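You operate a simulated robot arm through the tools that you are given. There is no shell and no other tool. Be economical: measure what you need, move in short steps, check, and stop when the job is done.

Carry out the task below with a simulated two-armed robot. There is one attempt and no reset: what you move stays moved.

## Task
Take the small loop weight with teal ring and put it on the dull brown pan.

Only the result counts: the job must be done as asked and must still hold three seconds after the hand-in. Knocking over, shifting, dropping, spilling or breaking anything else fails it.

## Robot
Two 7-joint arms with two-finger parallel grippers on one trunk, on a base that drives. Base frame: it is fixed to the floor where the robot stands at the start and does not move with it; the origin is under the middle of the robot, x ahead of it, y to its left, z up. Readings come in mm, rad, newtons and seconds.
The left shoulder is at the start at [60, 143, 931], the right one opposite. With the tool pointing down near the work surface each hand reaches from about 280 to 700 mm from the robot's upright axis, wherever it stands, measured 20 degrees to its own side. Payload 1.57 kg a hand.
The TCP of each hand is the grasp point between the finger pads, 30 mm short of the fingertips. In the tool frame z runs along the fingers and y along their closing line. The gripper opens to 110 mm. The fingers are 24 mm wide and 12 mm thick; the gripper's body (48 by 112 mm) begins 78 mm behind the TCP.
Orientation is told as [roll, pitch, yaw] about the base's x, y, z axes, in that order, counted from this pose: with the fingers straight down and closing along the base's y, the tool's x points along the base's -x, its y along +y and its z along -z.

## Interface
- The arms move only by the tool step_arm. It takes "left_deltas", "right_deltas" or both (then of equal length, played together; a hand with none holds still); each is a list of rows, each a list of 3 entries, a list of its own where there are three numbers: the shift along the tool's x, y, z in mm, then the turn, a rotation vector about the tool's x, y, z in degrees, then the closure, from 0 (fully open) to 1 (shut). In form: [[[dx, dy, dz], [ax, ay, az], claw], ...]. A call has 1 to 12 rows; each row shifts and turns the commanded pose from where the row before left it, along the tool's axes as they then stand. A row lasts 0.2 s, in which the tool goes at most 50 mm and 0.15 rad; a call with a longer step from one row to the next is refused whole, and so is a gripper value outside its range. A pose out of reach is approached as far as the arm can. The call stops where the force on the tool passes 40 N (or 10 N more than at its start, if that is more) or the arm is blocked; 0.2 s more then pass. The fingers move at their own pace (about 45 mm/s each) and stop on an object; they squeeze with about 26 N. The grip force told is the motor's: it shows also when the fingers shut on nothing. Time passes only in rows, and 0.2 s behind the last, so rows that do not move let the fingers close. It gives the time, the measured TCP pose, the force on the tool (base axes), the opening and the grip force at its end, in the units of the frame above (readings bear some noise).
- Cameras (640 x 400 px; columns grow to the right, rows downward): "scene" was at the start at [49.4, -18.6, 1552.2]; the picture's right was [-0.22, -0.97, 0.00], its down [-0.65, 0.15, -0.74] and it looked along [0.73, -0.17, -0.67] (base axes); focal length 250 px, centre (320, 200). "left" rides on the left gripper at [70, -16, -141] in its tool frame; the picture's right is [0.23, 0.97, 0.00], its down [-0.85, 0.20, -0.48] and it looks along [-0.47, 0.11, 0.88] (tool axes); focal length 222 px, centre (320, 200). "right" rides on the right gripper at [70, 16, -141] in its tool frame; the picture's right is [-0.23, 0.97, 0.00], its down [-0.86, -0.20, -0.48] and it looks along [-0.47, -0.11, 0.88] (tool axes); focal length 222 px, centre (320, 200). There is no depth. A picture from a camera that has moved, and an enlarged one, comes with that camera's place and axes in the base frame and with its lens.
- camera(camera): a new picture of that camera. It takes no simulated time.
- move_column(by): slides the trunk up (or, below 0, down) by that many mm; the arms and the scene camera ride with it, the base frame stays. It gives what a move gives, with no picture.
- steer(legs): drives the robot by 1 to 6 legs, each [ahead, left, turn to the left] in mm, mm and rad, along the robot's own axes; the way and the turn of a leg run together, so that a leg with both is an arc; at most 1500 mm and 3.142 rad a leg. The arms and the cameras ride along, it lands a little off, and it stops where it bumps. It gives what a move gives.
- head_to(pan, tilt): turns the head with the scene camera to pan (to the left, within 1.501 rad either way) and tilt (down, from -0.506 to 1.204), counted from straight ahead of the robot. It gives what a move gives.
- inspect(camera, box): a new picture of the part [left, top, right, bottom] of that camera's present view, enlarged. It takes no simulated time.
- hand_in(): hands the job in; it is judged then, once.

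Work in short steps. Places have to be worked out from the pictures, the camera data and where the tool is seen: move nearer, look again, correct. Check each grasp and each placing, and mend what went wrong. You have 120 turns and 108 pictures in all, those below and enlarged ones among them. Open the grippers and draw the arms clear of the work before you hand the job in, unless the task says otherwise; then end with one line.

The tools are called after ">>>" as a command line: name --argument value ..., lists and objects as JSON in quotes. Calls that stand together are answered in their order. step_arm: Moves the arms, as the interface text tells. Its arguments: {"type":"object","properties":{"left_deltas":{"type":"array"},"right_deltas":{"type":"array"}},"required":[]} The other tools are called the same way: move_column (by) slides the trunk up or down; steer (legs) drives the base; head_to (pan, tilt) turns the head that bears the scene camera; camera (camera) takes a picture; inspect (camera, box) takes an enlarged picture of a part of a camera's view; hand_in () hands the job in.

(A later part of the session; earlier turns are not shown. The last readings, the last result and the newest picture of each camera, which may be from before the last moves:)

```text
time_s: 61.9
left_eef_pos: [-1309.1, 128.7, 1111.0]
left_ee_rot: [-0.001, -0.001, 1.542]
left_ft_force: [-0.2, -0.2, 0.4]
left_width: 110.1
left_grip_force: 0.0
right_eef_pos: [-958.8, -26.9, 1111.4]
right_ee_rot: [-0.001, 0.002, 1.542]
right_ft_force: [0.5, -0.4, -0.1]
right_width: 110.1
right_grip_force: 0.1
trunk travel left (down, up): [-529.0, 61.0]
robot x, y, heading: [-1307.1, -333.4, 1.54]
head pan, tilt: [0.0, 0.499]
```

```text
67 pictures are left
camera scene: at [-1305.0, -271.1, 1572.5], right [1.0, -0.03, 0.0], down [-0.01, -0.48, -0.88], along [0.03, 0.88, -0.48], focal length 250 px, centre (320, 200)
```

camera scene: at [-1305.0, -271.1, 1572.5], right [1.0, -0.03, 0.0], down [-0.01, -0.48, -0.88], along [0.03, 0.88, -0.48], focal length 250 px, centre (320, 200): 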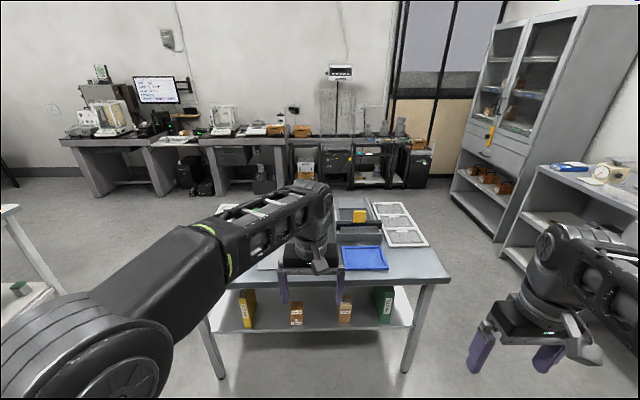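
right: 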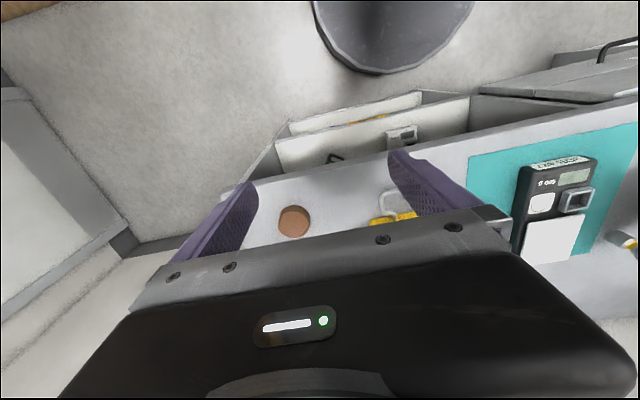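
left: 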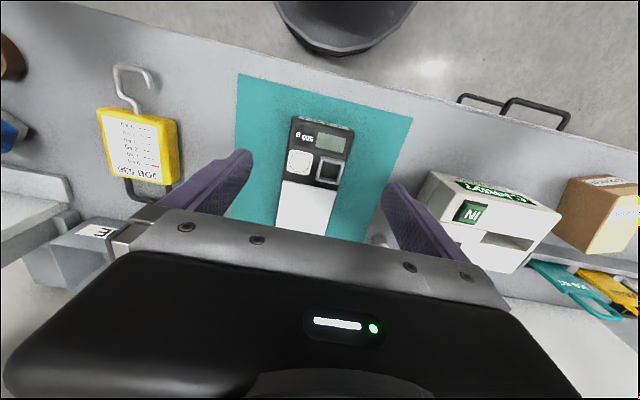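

The left arm hides part of the table. I zoom on the back benches and on the cabinet, and take the left hand camera's view of the table.

>>> inspect --camera "scene" --box '[60, 70, 200, 158]'

>>> inspect --camera "scene" --box '[190, 90, 330, 178]'

>>> inspect --camera "scene" --box '[310, 100, 450, 188]'

>>> inspect --camera "scene" --box '[440, 10, 640, 260]'

>>> camera --camera "left"

```text
4.55 times, centred on (130, 114) of scene
camera zoom: at [-1305.0, -271.1, 1572.5], right [1.0, -0.03, 0.0], down [-0.01, -0.48, -0.88], along [0.03, 0.88, -0.48], focal length 1138 px, centre (1184, 591)
```

zoom: 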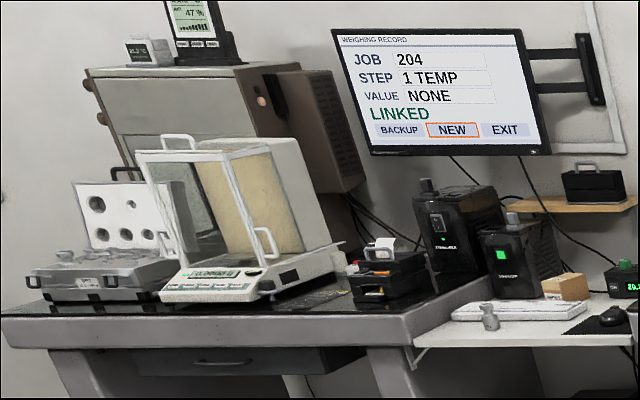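

```text
4.55 times, centred on (260, 134) of scene
camera zoom: at [-1305.0, -271.1, 1572.5], right [1.0, -0.03, 0.0], down [-0.01, -0.48, -0.88], along [0.03, 0.88, -0.48], focal length 1138 px, centre (593, 500)
```

zoom: 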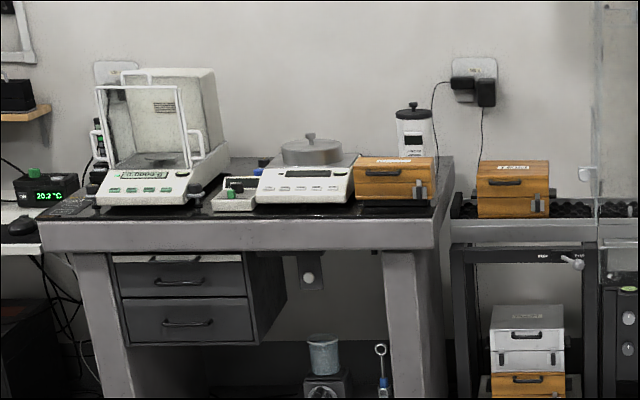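

```text
4.55 times, centred on (380, 144) of scene
camera zoom: at [-1305.0, -271.1, 1572.5], right [1.0, -0.03, 0.0], down [-0.01, -0.48, -0.88], along [0.03, 0.88, -0.48], focal length 1138 px, centre (47, 454)
```

zoom: 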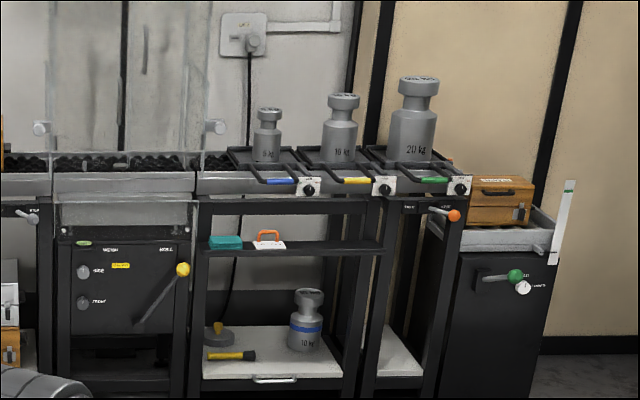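

```text
1.60 times, centred on (540, 135) of scene
camera zoom: at [-1305.0, -271.1, 1572.5], right [1.0, -0.03, 0.0], down [-0.01, -0.48, -0.88], along [0.03, 0.88, -0.48], focal length 401 px, centre (-32, 304)
```

zoom: 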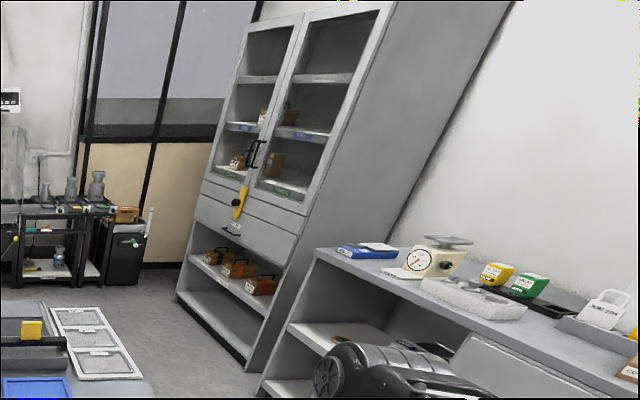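

```text
62 pictures are left
camera left: at [-1296.3, 58.5, 1252.9], right [-0.98, -0.2, 0.0], down [-0.17, 0.86, 0.48], along [-0.1, 0.47, -0.88], focal length 222 px, centre (320, 200)
```

left: 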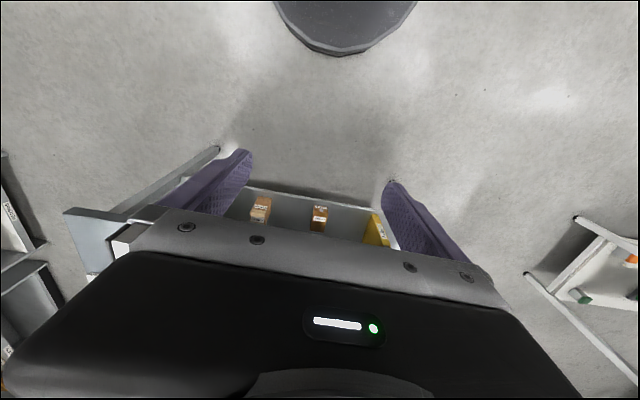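

The wooden unit with the grey frame and the open carton is still unseen. I move away from it a bit and turn to face it.

>>> steer --legs '[[250, 0, 0], [0, 0, -3.1]]'

>>> head_to --pan 0.0 --tilt 0.6

>>> camera --camera "scene"

```text
time_s: 71.0
left_eef_pos: [-1279.0, -544.5, 1111.5]
left_ee_rot: [0.0, -0.001, -1.569]
left_ft_force: [0.5, -1.1, 0.2]
left_width: 109.9
left_grip_force: 0.0
right_eef_pos: [-1633.7, -398.0, 1111.7]
right_ee_rot: [0.0, 0.0, -1.571]
right_ft_force: [-0.8, -0.5, 0.6]
right_width: 109.9
right_grip_force: 0.1
trunk travel left (down, up): [-529.0, 61.0]
robot x, y, heading: [-1296.4, -83.2, -1.567]
head pan, tilt: [0.0, 0.499]
```

```text
time_s: 71.6
left_eef_pos: [-1277.9, -544.5, 1111.0]
left_ee_rot: [0.0, 0.001, -1.569]
left_ft_force: [0.5, -1.2, 0.1]
left_width: 110.0
left_grip_force: 0.1
right_eef_pos: [-1633.2, -399.6, 1111.0]
right_ee_rot: [0.0, 0.001, -1.569]
right_ft_force: [0.4, 0.4, 0.6]
right_width: 110.1
right_grip_force: 0.0
trunk travel left (down, up): [-529.0, 61.0]
robot x, y, heading: [-1298.8, -87.3, -1.567]
head pan, tilt: [0.0, 0.6]
```

```text
61 pictures are left
camera scene: at [-1299.6, -141.5, 1563.5], right [-1.0, 0.0, 0.0], down [0.0, 0.56, -0.83], along [0.0, -0.83, -0.56], focal length 250 px, centre (320, 200)
```

scene: 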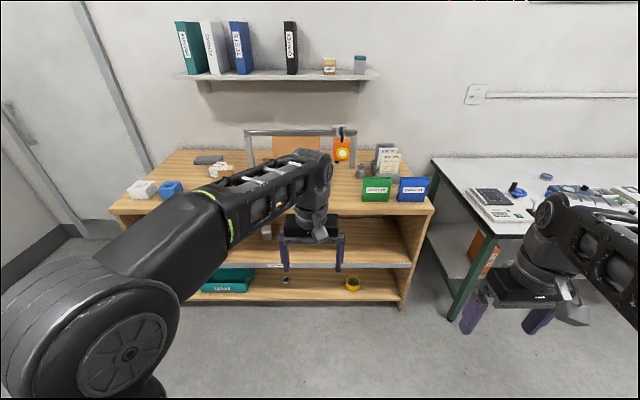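

>>> inspect --camera "scene" --box '[110, 110, 430, 310]'

>>> camera --camera "left"

```text
2.00 times, centred on (270, 210) of scene
camera zoom: at [-1299.6, -141.5, 1563.5], right [-1.0, 0.0, 0.0], down [0.0, 0.56, -0.83], along [0.0, -0.83, -0.56], focal length 501 px, centre (420, 180)
```

zoom: 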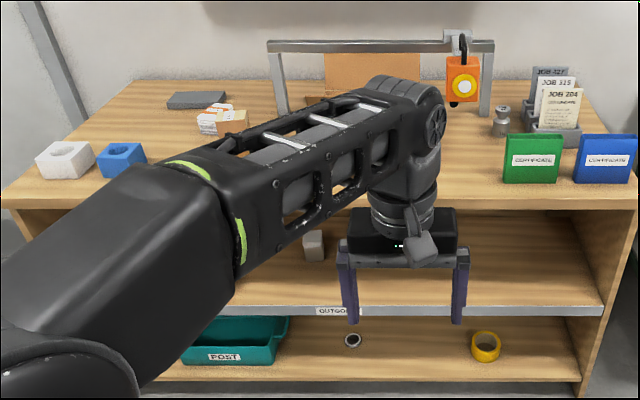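

```text
59 pictures are left
camera left: at [-1296.7, -474.9, 1252.9], right [0.97, 0.23, 0.0], down [0.2, -0.85, 0.48], along [0.11, -0.47, -0.88], focal length 222 px, centre (320, 200)
```

left: 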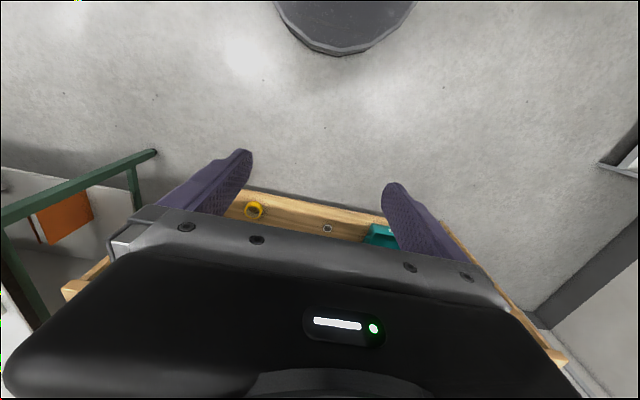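

Nothing here matches. I go back toward the main bench, to look at the part the left arm hid and at the bench's left end.

>>> steer --legs '[[0, 0, 1.567], [950, 0, 0]]'

>>> head_to --pan 0.3 --tilt 0.5

>>> camera --camera "scene"

>>> inspect --camera "scene" --box '[260, 150, 480, 288]'

```text
time_s: 80.4
left_eef_pos: [107.3, -61.7, 1111.5]
left_ee_rot: [0.001, -0.001, 0.003]
left_ft_force: [-1.0, 0.4, 0.2]
left_width: 110.0
left_grip_force: 0.1
right_eef_pos: [-35.6, -417.0, 1110.2]
right_ee_rot: [0.001, 0.0, 0.002]
right_ft_force: [-0.9, 0.7, 0.4]
right_width: 109.8
right_grip_force: 0.1
trunk travel left (down, up): [-529.0, 61.0]
robot x, y, heading: [-354.3, -82.9, 0.009]
head pan, tilt: [0.0, 0.6]
```

```text
time_s: 81.2
left_eef_pos: [107.4, -62.9, 1111.4]
left_ee_rot: [-0.001, -0.001, 0.002]
left_ft_force: [0.1, 0.6, 0.0]
left_width: 109.9
left_grip_force: 0.1
right_eef_pos: [-37.2, -417.1, 1111.4]
right_ee_rot: [0.001, 0.001, 0.004]
right_ft_force: [-0.4, -0.4, -0.3]
right_width: 109.9
right_grip_force: 0.2
trunk travel left (down, up): [-529.0, 61.0]
robot x, y, heading: [-350.6, -82.1, 0.011]
head pan, tilt: [0.3, 0.499]
```

```text
58 pictures are left
camera scene: at [-298.3, -54.5, 1572.5], right [0.3, -0.95, 0.0], down [-0.46, -0.14, -0.88], along [0.84, 0.26, -0.48], focal length 250 px, centre (320, 200)
```

scene: 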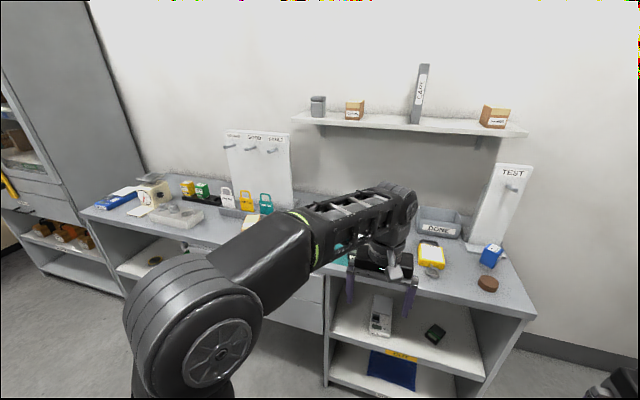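

```text
2.90 times, centred on (370, 219) of scene
camera zoom: at [-298.3, -54.5, 1572.5], right [0.3, -0.95, 0.0], down [-0.46, -0.14, -0.88], along [0.84, 0.26, -0.48], focal length 726 px, centre (175, 145)
```

zoom: 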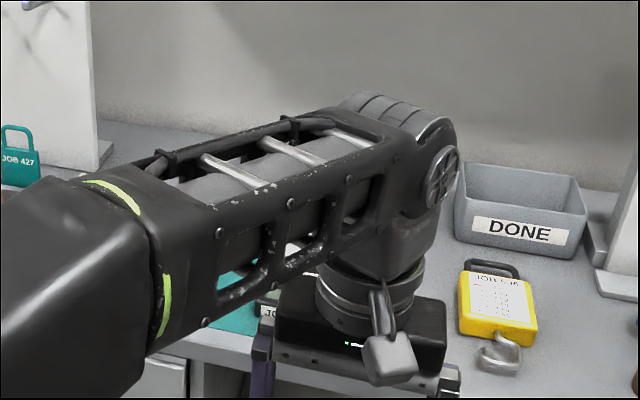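

The left arm hides the middle of the bench. I shift right and look past it.

>>> steer --legs '[[0, -350, 0]]'

>>> head_to --pan 0.3 --tilt 0.55

>>> inspect --camera "scene" --box '[0, 100, 480, 400]'

```text
time_s: 83.5
left_eef_pos: [109.7, -419.4, 1111.0]
left_ee_rot: [0.0, 0.0, 0.004]
left_ft_force: [0.1, -0.5, 0.2]
left_width: 109.9
left_grip_force: 0.1
right_eef_pos: [-36.1, -774.7, 1110.7]
right_ee_rot: [0.003, 0.0, 0.001]
right_ft_force: [-0.4, 0.1, 0.1]
right_width: 110.2
right_grip_force: 0.1
trunk travel left (down, up): [-529.0, 61.0]
robot x, y, heading: [-352.3, -437.2, 0.003]
head pan, tilt: [0.3, 0.499]
```

```text
time_s: 84.1
left_eef_pos: [109.9, -419.4, 1110.6]
left_ee_rot: [0.0, -0.001, 0.005]
left_ft_force: [0.2, -0.4, 0.2]
left_width: 110.0
left_grip_force: 0.2
right_eef_pos: [-35.6, -774.8, 1110.5]
right_ee_rot: [0.001, 0.0, 0.003]
right_ft_force: [0.0, 0.3, 0.2]
right_width: 110.1
right_grip_force: 0.1
trunk travel left (down, up): [-529.0, 61.0]
robot x, y, heading: [-354.9, -435.8, -0.001]
head pan, tilt: [0.3, 0.55]
```

```text
1.33 times, centred on (240, 250) of scene
camera zoom: at [-298.3, -410.6, 1568.0], right [0.3, -0.95, 0.0], down [-0.5, -0.16, -0.85], along [0.81, 0.25, -0.52], focal length 334 px, centre (427, 133)
```

zoom: 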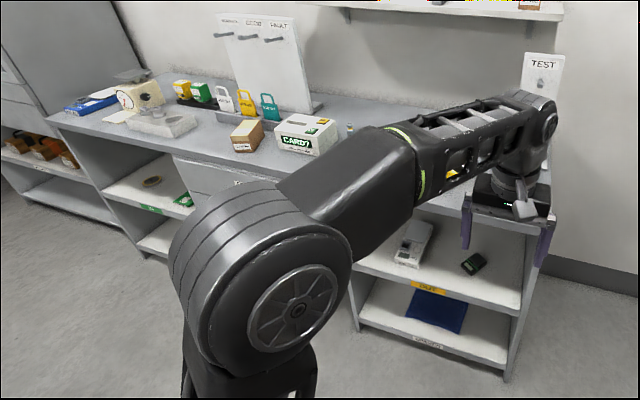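

I bring the left hand back and outward so that it no longer blocks the head camera, then strafe back to the middle.

>>> step_arm --left_deltas '[[[18, 40, 0], [0, 0, 0], 0], [[18, 40, 0], [0, 0, 0], 0], [[18, 40, 0], [0, 0, 0], 0], [[18, 40, 0], [0, 0, 0], 0], [[18, 40, 0], [0, 0, 0], 0], [[18, 40, 0], [0, 0, 0], 0], [[18, 40, 0], [0, 0, 0], 0], [[18, 40, 0], [0, 0, 0], 0]]'

>>> steer --legs '[[0, 350, 0]]'

>>> head_to --pan 0.0 --tilt 0.5

>>> camera --camera "scene"

>>> inspect --camera "scene" --box '[200, 170, 460, 332]'

```text
time_s: 85.9
left_eef_pos: [-35.2, -98.6, 1110.4]
left_ee_rot: [0.001, -0.001, 0.003]
left_ft_force: [-1.2, 0.8, 0.5]
left_width: 109.9
left_grip_force: 0.2
right_eef_pos: [-35.8, -773.5, 1111.3]
right_ee_rot: [-0.002, -0.001, 0.004]
right_ft_force: [0.4, 0.5, -0.8]
right_width: 110.4
right_grip_force: 0.1
trunk travel left (down, up): [-529.0, 61.0]
robot x, y, heading: [-349.0, -437.7, 0.008]
head pan, tilt: [0.3, 0.55]
```

```text
time_s: 88.2
left_eef_pos: [-35.0, 249.2, 1109.5]
left_ee_rot: [0.0, 0.0, 0.002]
left_ft_force: [0.2, 1.4, -0.5]
left_width: 109.9
left_grip_force: 0.0
right_eef_pos: [-36.0, -425.4, 1110.0]
right_ee_rot: [0.0, 0.0, 0.001]
right_ft_force: [-0.7, 0.8, -0.3]
right_width: 109.8
right_grip_force: 0.1
trunk travel left (down, up): [-529.0, 61.0]
robot x, y, heading: [-356.0, -91.9, 0.004]
head pan, tilt: [0.3, 0.55]
```

```text
time_s: 89.0
left_eef_pos: [-35.5, 247.4, 1110.3]
left_ee_rot: [0.0, 0.001, 0.0]
left_ft_force: [0.0, -0.8, 0.4]
left_width: 109.9
left_grip_force: 0.0
right_eef_pos: [-36.8, -427.8, 1111.1]
right_ee_rot: [0.0, 0.0, 0.001]
right_ft_force: [1.7, -0.6, 0.5]
right_width: 109.7
right_grip_force: 0.1
trunk travel left (down, up): [-529.0, 61.0]
robot x, y, heading: [-354.4, -93.6, -0.002]
head pan, tilt: [0.0, 0.499]
```

```text
55 pictures are left
camera scene: at [-293.9, -90.2, 1572.5], right [0.0, -1.0, 0.0], down [-0.48, 0.0, -0.88], along [0.88, 0.0, -0.48], focal length 250 px, centre (320, 200)
```

scene: 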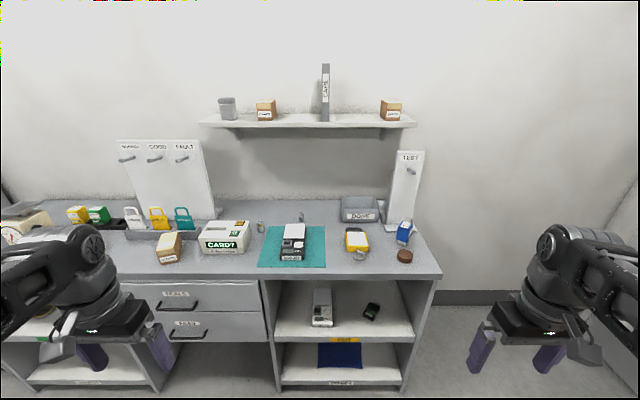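

```text
2.46 times, centred on (330, 251) of scene
camera zoom: at [-293.9, -90.2, 1572.5], right [0.0, -1.0, 0.0], down [-0.48, 0.0, -0.88], along [0.88, 0.0, -0.48], focal length 616 px, centre (295, 74)
```

zoom: 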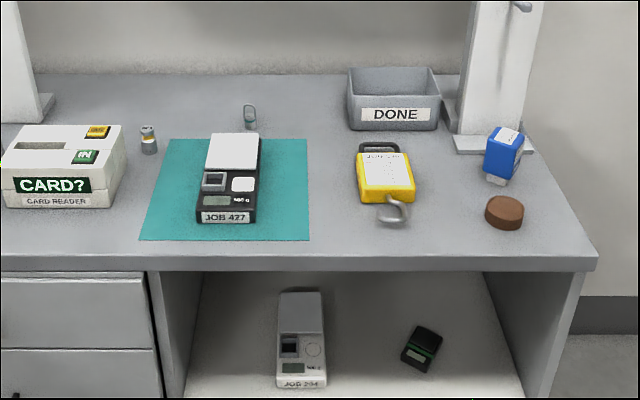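

The loop weight with a teal band stands just behind the scale on the teal mat. The brown disc at the bench's right front may be the pan. I enlarge both.

>>> inspect --camera "scene" --box '[282, 200, 322, 225]'

>>> inspect --camera "scene" --box '[380, 215, 440, 275]'

>>> inspect --camera "scene" --box '[0, 180, 200, 305]'

```text
16.00 times, centred on (302, 212) of scene
camera zoom: at [-293.9, -90.2, 1572.5], right [0.0, -1.0, 0.0], down [-0.48, 0.0, -0.88], along [0.88, 0.0, -0.48], focal length 4007 px, centre (608, 0)
```

zoom: 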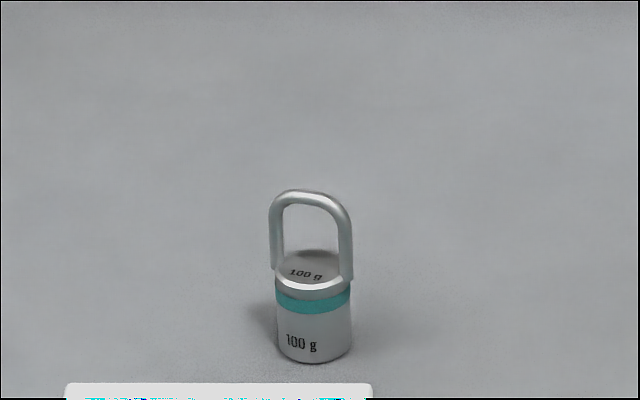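

```text
6.67 times, centred on (410, 245) of scene
camera zoom: at [-293.9, -90.2, 1572.5], right [0.0, -1.0, 0.0], down [-0.48, 0.0, -0.88], along [0.88, 0.0, -0.48], focal length 1670 px, centre (-280, -100)
```

zoom: 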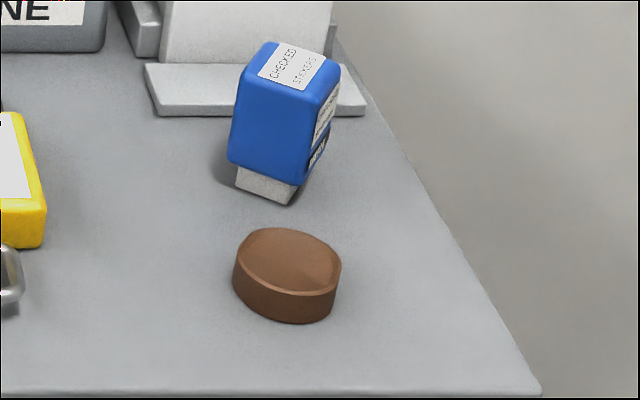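

```text
3.20 times, centred on (100, 242) of scene
camera zoom: at [-293.9, -90.2, 1572.5], right [0.0, -1.0, 0.0], down [-0.48, 0.0, -0.88], along [0.88, 0.0, -0.48], focal length 801 px, centre (1024, 64)
```

zoom: 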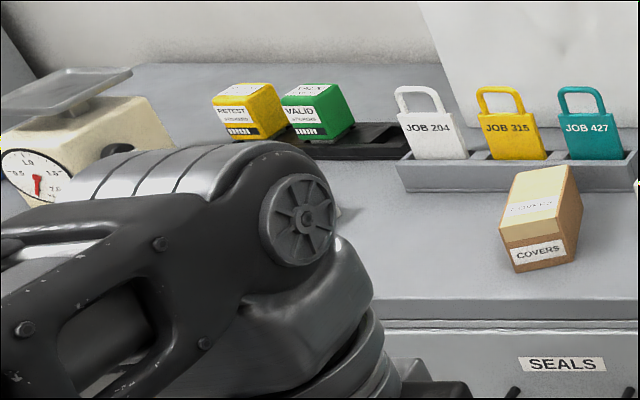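

I found it: a 100 g loop weight with a teal ring, roughly at (722, -1), about 54 mm tall with a body about 23 mm wide. The brown disc lies at about (461, -421), with its top near z 920. I drive in so the right hand lines up with the weight.

>>> steer --legs '[[0, 245, 0], [400, 0, 0]]'

>>> head_to --pan -0.2 --tilt 0.7

>>> camera --camera "scene"

```text
time_s: 92.9
left_eef_pos: [366.0, 491.1, 1109.4]
left_ee_rot: [0.001, -0.001, 0.0]
left_ft_force: [0.6, 0.2, -0.3]
left_width: 110.1
left_grip_force: 0.2
right_eef_pos: [363.4, -183.1, 1110.8]
right_ee_rot: [0.0, -0.001, 0.0]
right_ft_force: [0.3, 1.0, -0.4]
right_width: 110.0
right_grip_force: 0.0
trunk travel left (down, up): [-529.0, 61.0]
robot x, y, heading: [48.2, 152.7, 0.002]
head pan, tilt: [0.0, 0.499]
```

```text
time_s: 93.6
left_eef_pos: [364.9, 492.0, 1110.2]
left_ee_rot: [0.0, 0.0, 0.0]
left_ft_force: [-1.3, -0.2, 0.1]
left_width: 110.0
left_grip_force: 0.0
right_eef_pos: [362.8, -182.9, 1110.5]
right_ee_rot: [-0.001, -0.001, 0.002]
right_ft_force: [0.1, 0.2, -1.1]
right_width: 110.1
right_grip_force: 0.0
trunk travel left (down, up): [-529.0, 61.0]
robot x, y, heading: [49.4, 151.2, -0.0]
head pan, tilt: [-0.201, 0.7]
```

```text
50 pictures are left
camera scene: at [98.9, 136.6, 1554.9], right [-0.2, -0.98, 0.0], down [-0.63, 0.13, -0.77], along [0.75, -0.15, -0.64], focal length 250 px, centre (320, 200)
```

scene: 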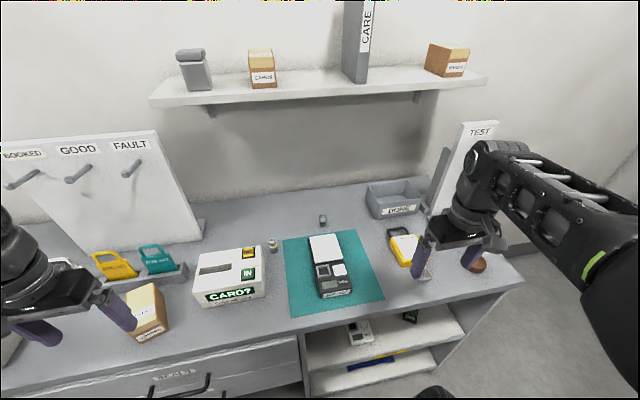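

I zoom on the weight again for a second sight line.

>>> inspect --camera "scene" --box '[292, 200, 356, 240]'

>>> inspect --camera "right" --box '[0, 0, 640, 400]'

```text
10.00 times, centred on (324, 220) of scene
camera zoom: at [98.9, 136.6, 1554.9], right [-0.2, -0.98, 0.0], down [-0.63, 0.13, -0.77], along [0.75, -0.15, -0.64], focal length 2504 px, centre (280, 0)
```

zoom: 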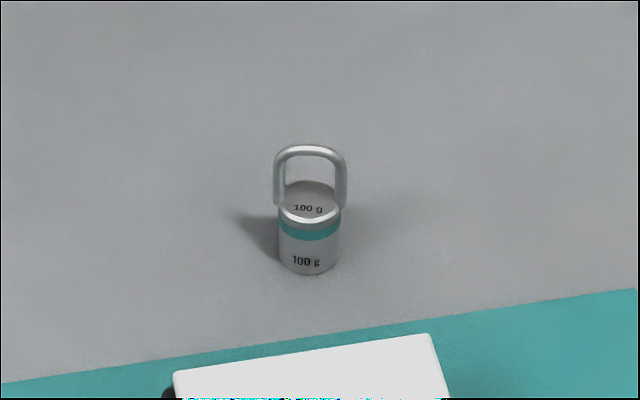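

```text
1.00 times, centred on (320, 200) of right
camera zoom: at [294.5, -167.3, 1253.1], right [0.23, 0.97, 0.0], down [0.85, -0.2, 0.48], along [0.47, -0.11, -0.88], focal length 222 px, centre (320, 200)
```

zoom: 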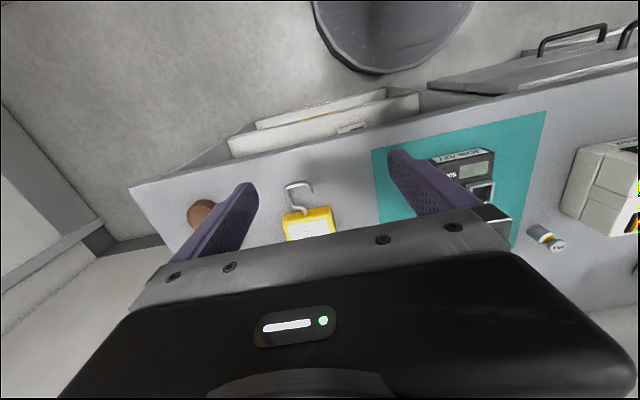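

Both sightings agree: the weight is at about (719, 0), with the loop turned roughly -18° in yaw. I lower the right hand to z 1000 to stay below the shelf, and carry it forward over the weight while turning it.

>>> step_arm --right_deltas '[[[0, 0, 37], [0, 0, 0], 0.0], [[0, 0, 37], [0, 0, 0], 0.0], [[0, 0, 36], [0, 0, 0], 0.0], [[-38, 20, 0], [0, 0, 0], 0.3], [[-38, 20, 0], [0, 0, 0], 0.3], [[-38, 20, 0], [0, 0, 0], 0.3], [[-38, 20, 0], [0, 0, 0], 0.3], [[-38, 20, 0], [0, 0, 0], 0.3], [[-38, 20, 0], [0, 0, 0], 0.3], [[-38, 20, 0], [0, 0, 0], 0.3], [[-38, 20, 0], [0, 0, 0], 0.3], [[-22, 21, 0], [0, 0, 0], 0.3]]'

>>> camera --camera "right"

>>> camera --camera "scene"

```text
time_s: 96.2
left_eef_pos: [366.3, 492.0, 1110.7]
left_ee_rot: [0.001, 0.0, -0.001]
left_ft_force: [0.4, -0.8, 0.1]
left_width: 110.0
left_grip_force: 0.1
right_eef_pos: [688.9, -1.0, 1002.3]
right_ee_rot: [0.0, 0.0, -0.001]
right_ft_force: [0.3, 1.0, -0.1]
right_width: 77.1
right_grip_force: 0.1
trunk travel left (down, up): [-529.0, 61.0]
robot x, y, heading: [50.7, 152.8, 0.002]
head pan, tilt: [-0.201, 0.7]
```

```text
47 pictures are left
camera right: at [620.2, 14.7, 1143.5], right [0.23, 0.97, 0.0], down [0.85, -0.2, 0.48], along [0.47, -0.11, -0.88], focal length 222 px, centre (320, 200)
```

right: 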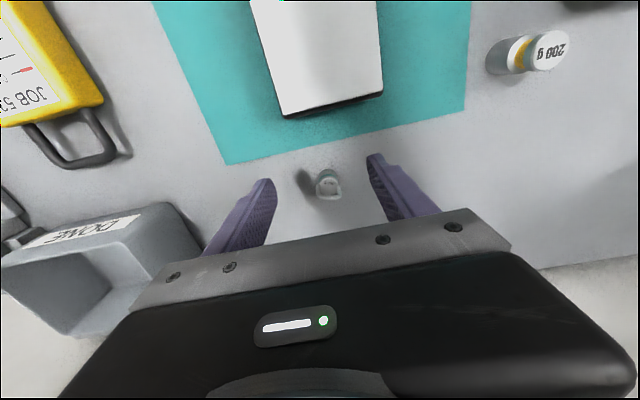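

```text
46 pictures are left
camera scene: at [99.2, 137.8, 1554.8], right [-0.2, -0.98, 0.0], down [-0.63, 0.13, -0.76], along [0.75, -0.15, -0.64], focal length 250 px, centre (320, 200)
```

scene: 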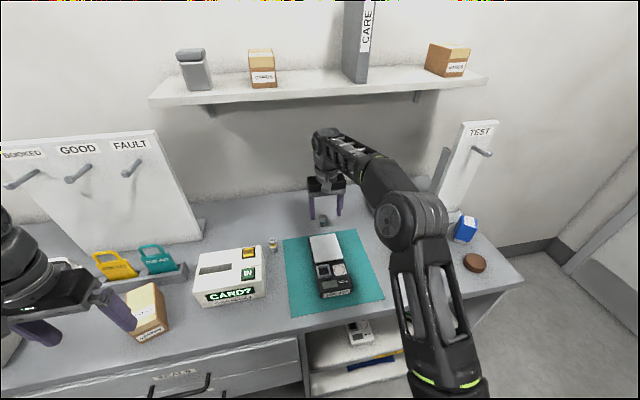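

The weight stands ahead between the fingers. I zoom in to get its place and the loop's yaw.

>>> inspect --camera "right" --box '[288, 160, 368, 210]'

```text
8.00 times, centred on (328, 185) of right
camera zoom: at [620.2, 14.7, 1143.5], right [0.23, 0.97, 0.0], down [0.85, -0.2, 0.48], along [0.47, -0.11, -0.88], focal length 1777 px, centre (256, 320)
```

zoom: 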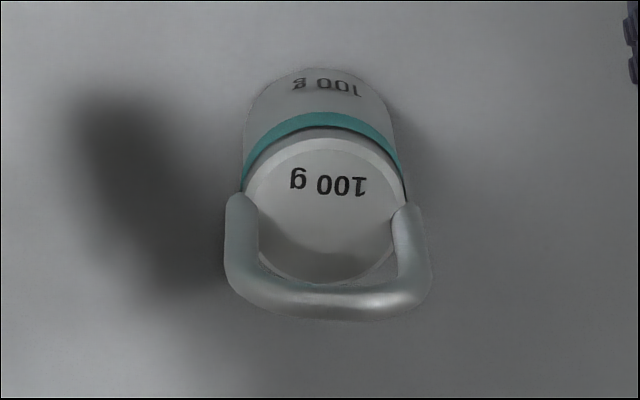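

The body's centre is at (720.5, 0) and the loop's yaw about -19°. I shift forward, turn the tool and descend to about z 960 before checking.

>>> step_arm --right_deltas '[[[-31.6, 1.2, 0], [0, 0, 0], 0.3], [[0, 0, 0], [0, 0, 6.4], 0.3], [[0, 0, 0], [0, 0, 6.3], 0.3], [[0, 0, 0], [0, 0, 6.3], 0.3], [[0, 0, 20], [0, 0, 0], 0.3], [[0, 0, 20], [0, 0, 0], 0.3], [[0, 0, 0], [0, 0, 0], 0.3]]'

>>> inspect --camera "right" --box '[200, 120, 440, 270]'

```text
time_s: 97.8
left_eef_pos: [366.2, 490.6, 1109.9]
left_ee_rot: [0.001, 0.0, 0.0]
left_ft_force: [0.7, -0.9, 0.0]
left_width: 110.1
left_grip_force: 0.1
right_eef_pos: [688.5, -3.1, 961.5]
right_ee_rot: [0.001, 0.001, -0.33]
right_ft_force: [0.2, 0.5, 0.4]
right_width: 77.0
right_grip_force: 0.1
right hand out of reach, approached as far as the arm can: row 1
trunk travel left (down, up): [-529.0, 61.0]
robot x, y, heading: [44.8, 155.0, -0.002]
head pan, tilt: [-0.201, 0.7]
```

```text
2.67 times, centred on (320, 195) of right
camera zoom: at [629.1, 35.3, 1103.9], right [0.53, 0.85, 0.0], down [0.74, -0.47, 0.48], along [0.41, -0.25, -0.88], focal length 592 px, centre (320, 213)
```

zoom: 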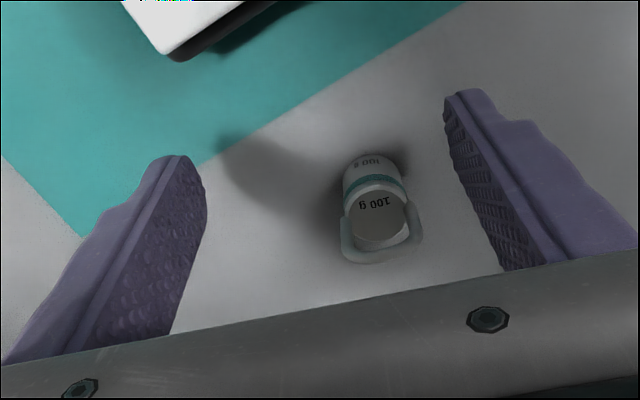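

The arm reached its limit 31 mm short. I lift the hand clear and drive the base 45 mm ahead.

>>> step_arm --right_deltas '[[[0, 0, -35], [0, 0, 0], 0.3], [[0, 0, 0], [0, 0, 0], 0.3]]'

>>> steer --legs '[[45, 0, 0]]'

>>> inspect --camera "right" --box '[200, 120, 440, 270]'

```text
time_s: 98.4
left_eef_pos: [365.4, 492.0, 1110.1]
left_ee_rot: [-0.001, 0.0, -0.001]
left_ft_force: [-0.6, 0.5, -0.3]
left_width: 109.9
left_grip_force: 0.0
right_eef_pos: [688.9, -2.2, 996.1]
right_ee_rot: [0.001, 0.001, -0.332]
right_ft_force: [0.2, -0.3, -0.9]
right_width: 77.0
right_grip_force: 0.1
trunk travel left (down, up): [-529.0, 61.0]
robot x, y, heading: [51.6, 150.1, -0.004]
head pan, tilt: [-0.201, 0.7]
```

```text
time_s: 99.3
left_eef_pos: [413.5, 492.4, 1110.1]
left_ee_rot: [0.0, 0.001, -0.001]
left_ft_force: [0.6, -0.4, -0.5]
left_width: 110.1
left_grip_force: 0.0
right_eef_pos: [735.0, -2.2, 995.4]
right_ee_rot: [0.001, 0.001, -0.331]
right_ft_force: [0.7, 0.2, -0.2]
right_width: 77.0
right_grip_force: 0.1
trunk travel left (down, up): [-529.0, 61.0]
robot x, y, heading: [91.4, 153.0, 0.002]
head pan, tilt: [-0.201, 0.7]
```

```text
2.67 times, centred on (320, 195) of right
camera zoom: at [676.3, 35.6, 1137.5], right [0.53, 0.85, 0.0], down [0.74, -0.47, 0.48], along [0.4, -0.25, -0.88], focal length 592 px, centre (320, 213)
```

zoom: 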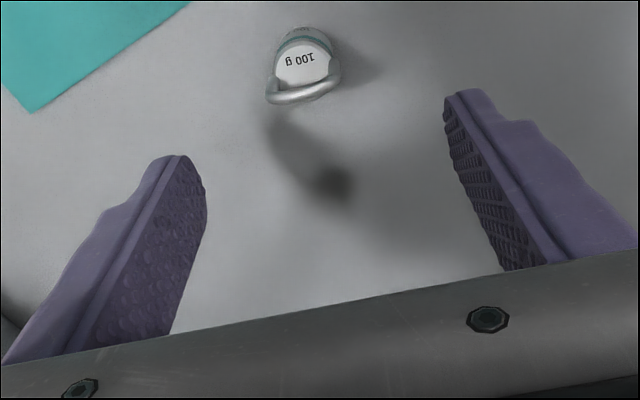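

The hand is now slightly past the weight. I correct by about (-16, +3) mm in base axes, descend to z 965, and look.

>>> step_arm --right_deltas '[[[16.3, -1.9, 0], [0, 0, 0], 0.3], [[0, 0, 15], [0, 0, 0], 0.3], [[0, 0, 15], [0, 0, 0], 0.3], [[0, 0, 0], [0, 0, 0], 0.3]]'

>>> inspect --camera "right" --box '[200, 120, 440, 270]'

>>> inspect --camera "scene" --box '[240, 130, 400, 230]'

```text
time_s: 100.3
left_eef_pos: [411.7, 492.5, 1110.0]
left_ee_rot: [-0.001, -0.001, 0.0]
left_ft_force: [-0.1, -0.1, 0.3]
left_width: 110.1
left_grip_force: 0.0
right_eef_pos: [717.7, 0.0, 966.7]
right_ee_rot: [0.001, 0.0, -0.33]
right_ft_force: [-0.2, 0.5, 0.7]
right_width: 76.8
right_grip_force: 0.1
trunk travel left (down, up): [-529.0, 61.0]
robot x, y, heading: [94.5, 153.3, 0.003]
head pan, tilt: [-0.201, 0.7]
```

```text
2.67 times, centred on (320, 195) of right
camera zoom: at [658.9, 38.8, 1107.8], right [0.53, 0.85, 0.0], down [0.74, -0.47, 0.48], along [0.41, -0.25, -0.88], focal length 592 px, centre (320, 213)
```

zoom: 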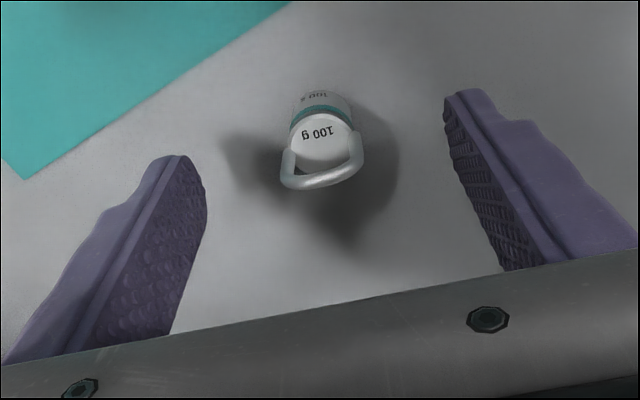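

```text
4.00 times, centred on (320, 180) of scene
camera zoom: at [143.9, 136.6, 1554.8], right [-0.2, -0.98, 0.0], down [-0.63, 0.13, -0.76], along [0.75, -0.15, -0.64], focal length 1002 px, centre (320, 280)
```

zoom: 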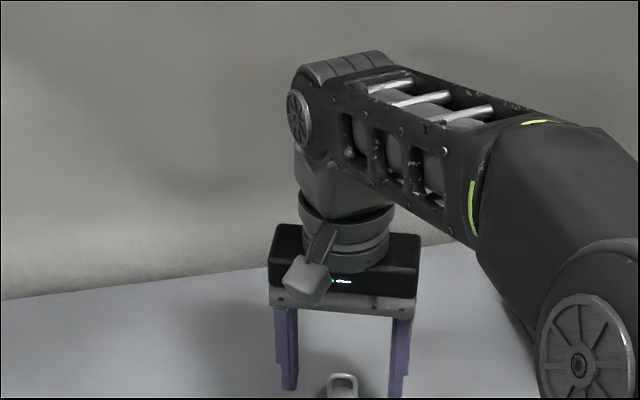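

The hand is about 3 mm off and the loop lies along the closing line. I correct, descend to z 936 and close.

>>> step_arm --right_deltas '[[[-1.2, 2.8, 0], [0, 0, 0], 0.3], [[0, 0, 10], [0, 0, 0], 0.3], [[0, 0, 10], [0, 0, 0], 0.3], [[0, 0, 10.5], [0, 0, 0], 0.3], [[0, 0, 0], [0, 0, 0], 0.3]]'

>>> inspect --camera "right" --box '[200, 120, 440, 270]'

```text
time_s: 101.5
left_eef_pos: [410.7, 492.6, 1109.8]
left_ee_rot: [-0.001, 0.0, -0.001]
left_ft_force: [0.6, 0.8, -0.8]
left_width: 110.0
left_grip_force: 0.0
right_eef_pos: [720.8, 3.0, 936.3]
right_ee_rot: [0.0, -0.001, -0.331]
right_ft_force: [0.1, 0.3, 1.1]
right_width: 77.1
right_grip_force: 0.1
trunk travel left (down, up): [-529.0, 61.0]
robot x, y, heading: [92.8, 151.1, 0.001]
head pan, tilt: [-0.201, 0.7]
```

```text
2.67 times, centred on (320, 195) of right
camera zoom: at [660.7, 41.3, 1078.0], right [0.53, 0.85, 0.0], down [0.74, -0.47, 0.48], along [0.41, -0.25, -0.88], focal length 592 px, centre (320, 213)
```

zoom: 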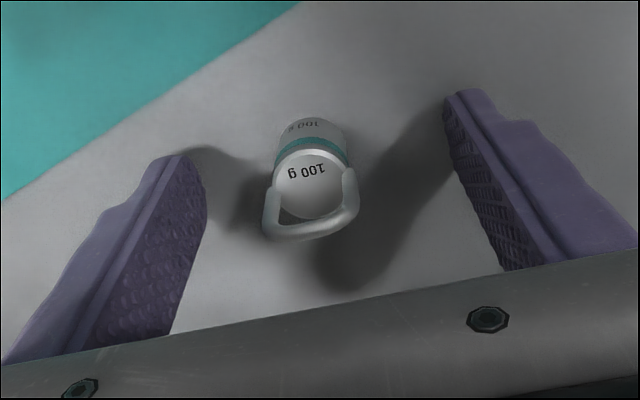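

In the camera's own frame the weight's centre is about 3.5 mm toward the tool's -y. I shift there and close gently, letting the fingers settle.

>>> step_arm --right_deltas '[[[0, -3.5, 0], [0, 0, 0], 0.3], [[0, 0, 0], [0, 0, 0], 0.5], [[0, 0, 0], [0, 0, 0], 0.65], [[0, 0, 0], [0, 0, 0], 0.7]]'

>>> inspect --camera "right" --box '[200, 120, 440, 270]'

```text
time_s: 102.5
left_eef_pos: [411.3, 490.9, 1110.6]
left_ee_rot: [0.001, -0.001, 0.0]
left_ft_force: [-0.3, -0.7, 0.2]
left_width: 110.1
left_grip_force: 0.0
right_eef_pos: [718.6, 1.2, 936.5]
right_ee_rot: [0.002, -0.002, -0.33]
right_ft_force: [0.1, -0.8, 0.2]
right_width: 32.9
right_grip_force: 0.0
trunk travel left (down, up): [-529.0, 61.0]
robot x, y, heading: [91.0, 155.8, 0.0]
head pan, tilt: [-0.201, 0.7]
```

```text
2.67 times, centred on (320, 195) of right
camera zoom: at [659.8, 38.1, 1078.3], right [0.53, 0.85, 0.0], down [0.74, -0.47, 0.48], along [0.41, -0.25, -0.88], focal length 592 px, centre (320, 213)
```

zoom: 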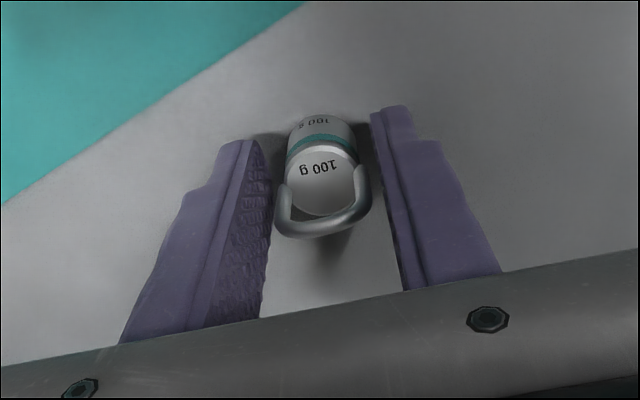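

The weight sits between the pads. I close fully and wait.

>>> step_arm --right_deltas '[[[0, 0, 0], [0, 0, 0], 0.8], [[0, 0, 0], [0, 0, 0], 1], [[0, 0, 0], [0, 0, 0], 1], [[0, 0, 0], [0, 0, 0], 1]]'

>>> step_arm --right_deltas '[[[0, 0, -20], [0, 0, 0], 1], [[0, 0, -20], [0, 0, 0], 1], [[0, 0, -20], [0, 0, 0], 1]]'

>>> inspect --camera "right" --box '[200, 120, 440, 270]'

```text
time_s: 103.5
left_eef_pos: [409.8, 491.8, 1109.7]
left_ee_rot: [-0.001, 0.0, -0.001]
left_ft_force: [-0.1, -0.8, 0.9]
left_width: 109.9
left_grip_force: 0.1
right_eef_pos: [719.0, 0.5, 936.3]
right_ee_rot: [0.0, 0.0, -0.332]
right_ft_force: [0.1, -0.2, 0.1]
right_width: 25.4
right_grip_force: 26.0
trunk travel left (down, up): [-529.0, 61.0]
robot x, y, heading: [91.5, 154.8, -0.0]
head pan, tilt: [-0.201, 0.7]
```

```text
time_s: 104.3
left_eef_pos: [413.3, 491.5, 1109.9]
left_ee_rot: [0.001, -0.002, 0.001]
left_ft_force: [0.4, -0.8, 0.5]
left_width: 109.8
left_grip_force: 0.0
right_eef_pos: [718.3, -0.3, 996.4]
right_ee_rot: [0.0, 0.001, -0.331]
right_ft_force: [0.2, 0.0, -0.2]
right_width: 25.3
right_grip_force: 26.2
trunk travel left (down, up): [-529.0, 61.0]
robot x, y, heading: [93.4, 152.0, 0.001]
head pan, tilt: [-0.201, 0.7]
```

```text
2.67 times, centred on (320, 195) of right
camera zoom: at [659.9, 38.1, 1138.6], right [0.53, 0.85, 0.0], down [0.74, -0.47, 0.48], along [0.41, -0.25, -0.88], focal length 592 px, centre (320, 213)
```

zoom: 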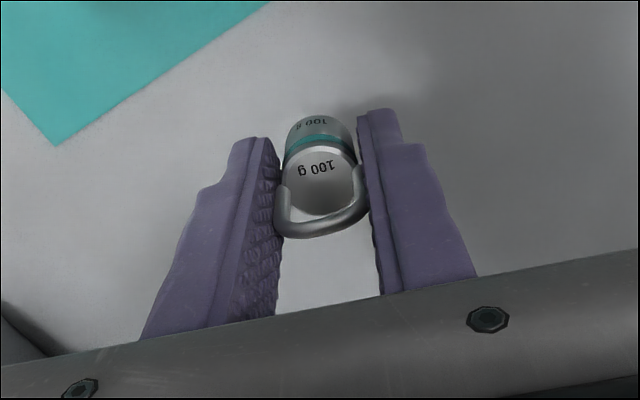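

The weight is held and lifted (25 mm width, 26 N). I draw it back over the bench, rising once it is clear of the shelf.

>>> step_arm --right_deltas '[[[27.5, -33.8, 0], [0, 0, 0], 1], [[27.5, -33.8, 0], [0, 0, 0], 1], [[27.5, -33.8, -12], [0, 0, 0], 1], [[27.5, -33.8, -15], [0, 0, 0], 1], [[27.5, -33.8, -20], [0, 0, 0], 1], [[27.5, -33.8, -20], [0, 0, 0], 1], [[27.5, -33.8, -20], [0, 0, 0], 1], [[27.5, -33.8, 0], [0, 0, 0], 1], [[0, 0, 0], [0, 0, -6.4], 1], [[0, 0, 0], [0, 0, -6.3], 1], [[0, 0, 0], [0, 0, -6.3], 1]]'

>>> steer --legs '[[0, -237, 0]]'

>>> camera --camera "right"

>>> head_to --pan -0.5 --tilt 0.8

>>> camera --camera "scene"

```text
time_s: 106.7
left_eef_pos: [410.8, 491.9, 1109.6]
left_ee_rot: [-0.001, 0.0, 0.0]
left_ft_force: [-0.7, 0.6, 0.3]
left_width: 109.9
left_grip_force: 0.0
right_eef_pos: [423.5, -184.2, 1083.3]
right_ee_rot: [0.001, 0.0, 0.002]
right_ft_force: [-0.3, 0.2, -1.5]
right_width: 25.2
right_grip_force: 25.9
trunk travel left (down, up): [-529.0, 61.0]
robot x, y, heading: [93.5, 154.6, 0.006]
head pan, tilt: [-0.201, 0.7]
```

```text
time_s: 108.5
left_eef_pos: [410.3, 253.9, 1111.2]
left_ee_rot: [0.001, 0.0, 0.002]
left_ft_force: [0.3, -0.1, -1.1]
left_width: 109.9
left_grip_force: 0.0
right_eef_pos: [424.2, -421.2, 1082.1]
right_ee_rot: [0.001, 0.0, 0.003]
right_ft_force: [0.2, -0.8, -0.8]
right_width: 25.2
right_grip_force: 26.3
trunk travel left (down, up): [-529.0, 61.0]
robot x, y, heading: [95.7, -82.9, 0.006]
head pan, tilt: [-0.201, 0.7]
```

```text
37 pictures are left
camera right: at [354.8, -404.3, 1224.4], right [0.23, 0.97, 0.0], down [0.86, -0.2, 0.48], along [0.47, -0.11, -0.88], focal length 222 px, centre (320, 200)
```

right: 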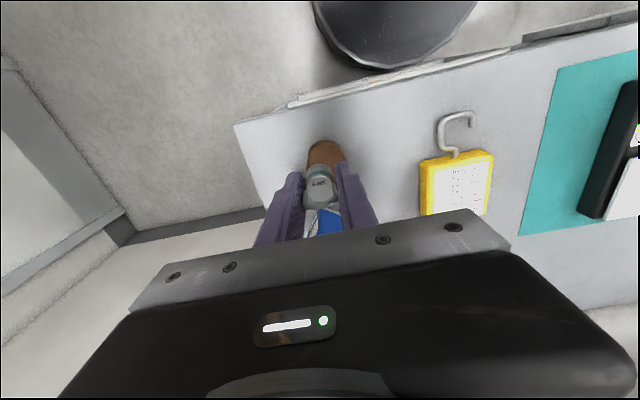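

```text
time_s: 109.3
left_eef_pos: [410.2, 256.4, 1109.8]
left_ee_rot: [0.0, 0.0, 0.0]
left_ft_force: [0.5, -0.5, 0.3]
left_width: 109.8
left_grip_force: 0.1
right_eef_pos: [424.2, -419.9, 1082.1]
right_ee_rot: [0.0, -0.001, 0.002]
right_ft_force: [0.3, -0.9, -1.4]
right_width: 25.0
right_grip_force: 25.8
trunk travel left (down, up): [-529.0, 61.0]
robot x, y, heading: [93.7, -81.7, 0.005]
head pan, tilt: [-0.499, 0.799]
```

```text
36 pictures are left
camera scene: at [131.8, -120.5, 1546.6], right [-0.48, -0.88, 0.0], down [-0.63, 0.34, -0.7], along [0.61, -0.33, -0.72], focal length 250 px, centre (320, 200)
```

scene: 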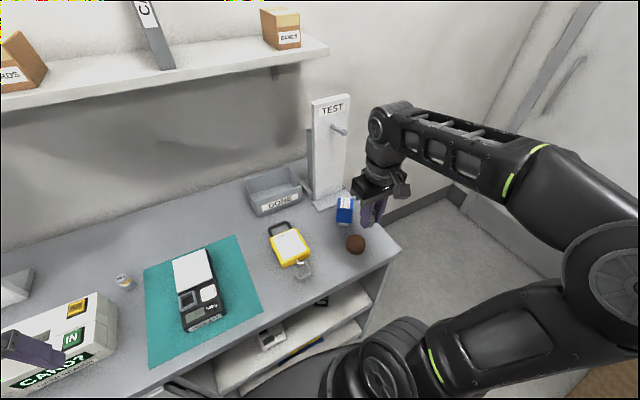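

I take a closer look at the disc to confirm its shape and place.

>>> inspect --camera "scene" --box '[320, 190, 400, 270]'

>>> inspect --camera "right" --box '[260, 120, 400, 208]'

```text
5.00 times, centred on (360, 230) of scene
camera zoom: at [131.8, -120.5, 1546.6], right [-0.48, -0.88, 0.0], down [-0.63, 0.34, -0.7], along [0.61, -0.33, -0.72], focal length 1252 px, centre (120, 50)
```

zoom: 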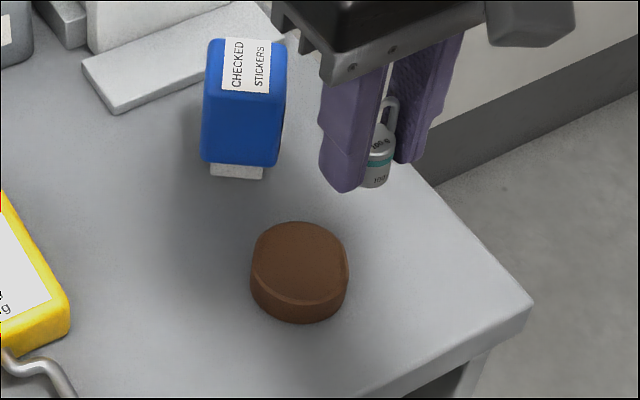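

```text
4.55 times, centred on (330, 164) of right
camera zoom: at [354.8, -403.3, 1224.7], right [0.23, 0.97, 0.0], down [0.86, -0.2, 0.48], along [0.47, -0.11, -0.88], focal length 1010 px, centre (274, 364)
```

zoom: 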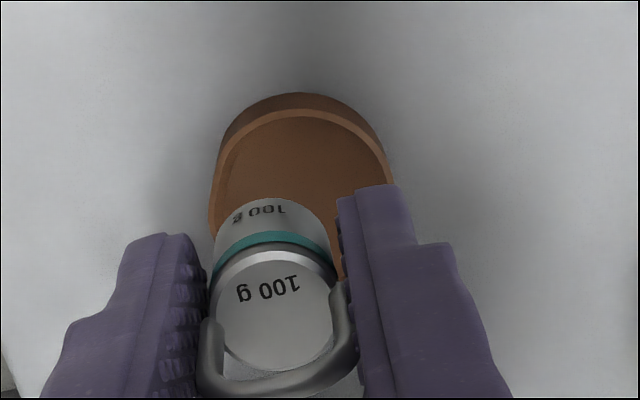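

It is a shallow rimmed brown pan, centred at (461, -420.5), about 59 mm across with its top at z ≈ 920. I move over it, descend to TCP z 978 and check.

>>> step_arm --right_deltas '[[[-37, 0, 0], [0, 0, 0], 1], [[0, 0, 26], [0, 0, 0], 1], [[0, 0, 26], [0, 0, 0], 1], [[0, 0, 26], [0, 0, 0], 1], [[0, 0, 26], [0, 0, 0], 1], [[0, 0, 0], [0, 0, 0], 1]]'

>>> inspect --camera "scene" --box '[320, 190, 400, 270]'

>>> inspect --camera "right" --box '[240, 120, 400, 220]'

```text
time_s: 110.7
left_eef_pos: [410.4, 256.1, 1109.8]
left_ee_rot: [-0.002, 0.0, 0.002]
left_ft_force: [-0.5, 0.4, 0.4]
left_width: 110.1
left_grip_force: 0.1
right_eef_pos: [459.9, -418.6, 977.6]
right_ee_rot: [0.0, 0.001, 0.001]
right_ft_force: [-0.4, 0.0, 0.0]
right_width: 25.1
right_grip_force: 26.1
trunk travel left (down, up): [-529.0, 61.0]
robot x, y, heading: [92.9, -82.2, 0.003]
head pan, tilt: [-0.499, 0.799]
```

```text
5.00 times, centred on (360, 230) of scene
camera zoom: at [131.4, -120.3, 1546.6], right [-0.48, -0.88, 0.0], down [-0.63, 0.34, -0.7], along [0.61, -0.33, -0.72], focal length 1252 px, centre (120, 50)
```

zoom: 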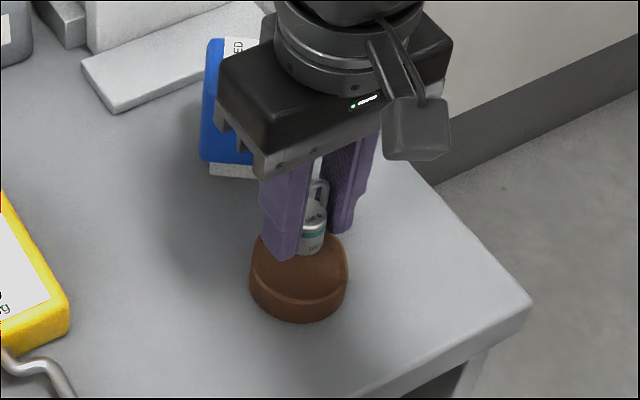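

```text
4.00 times, centred on (320, 170) of right
camera zoom: at [391.2, -403.5, 1120.1], right [0.23, 0.97, 0.0], down [0.86, -0.2, 0.48], along [0.47, -0.11, -0.88], focal length 888 px, centre (320, 320)
```

zoom: 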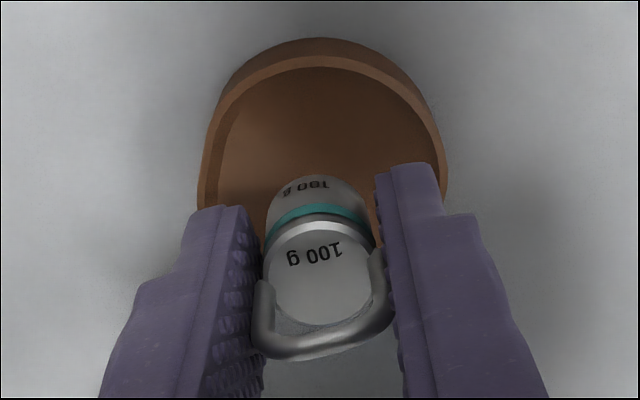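

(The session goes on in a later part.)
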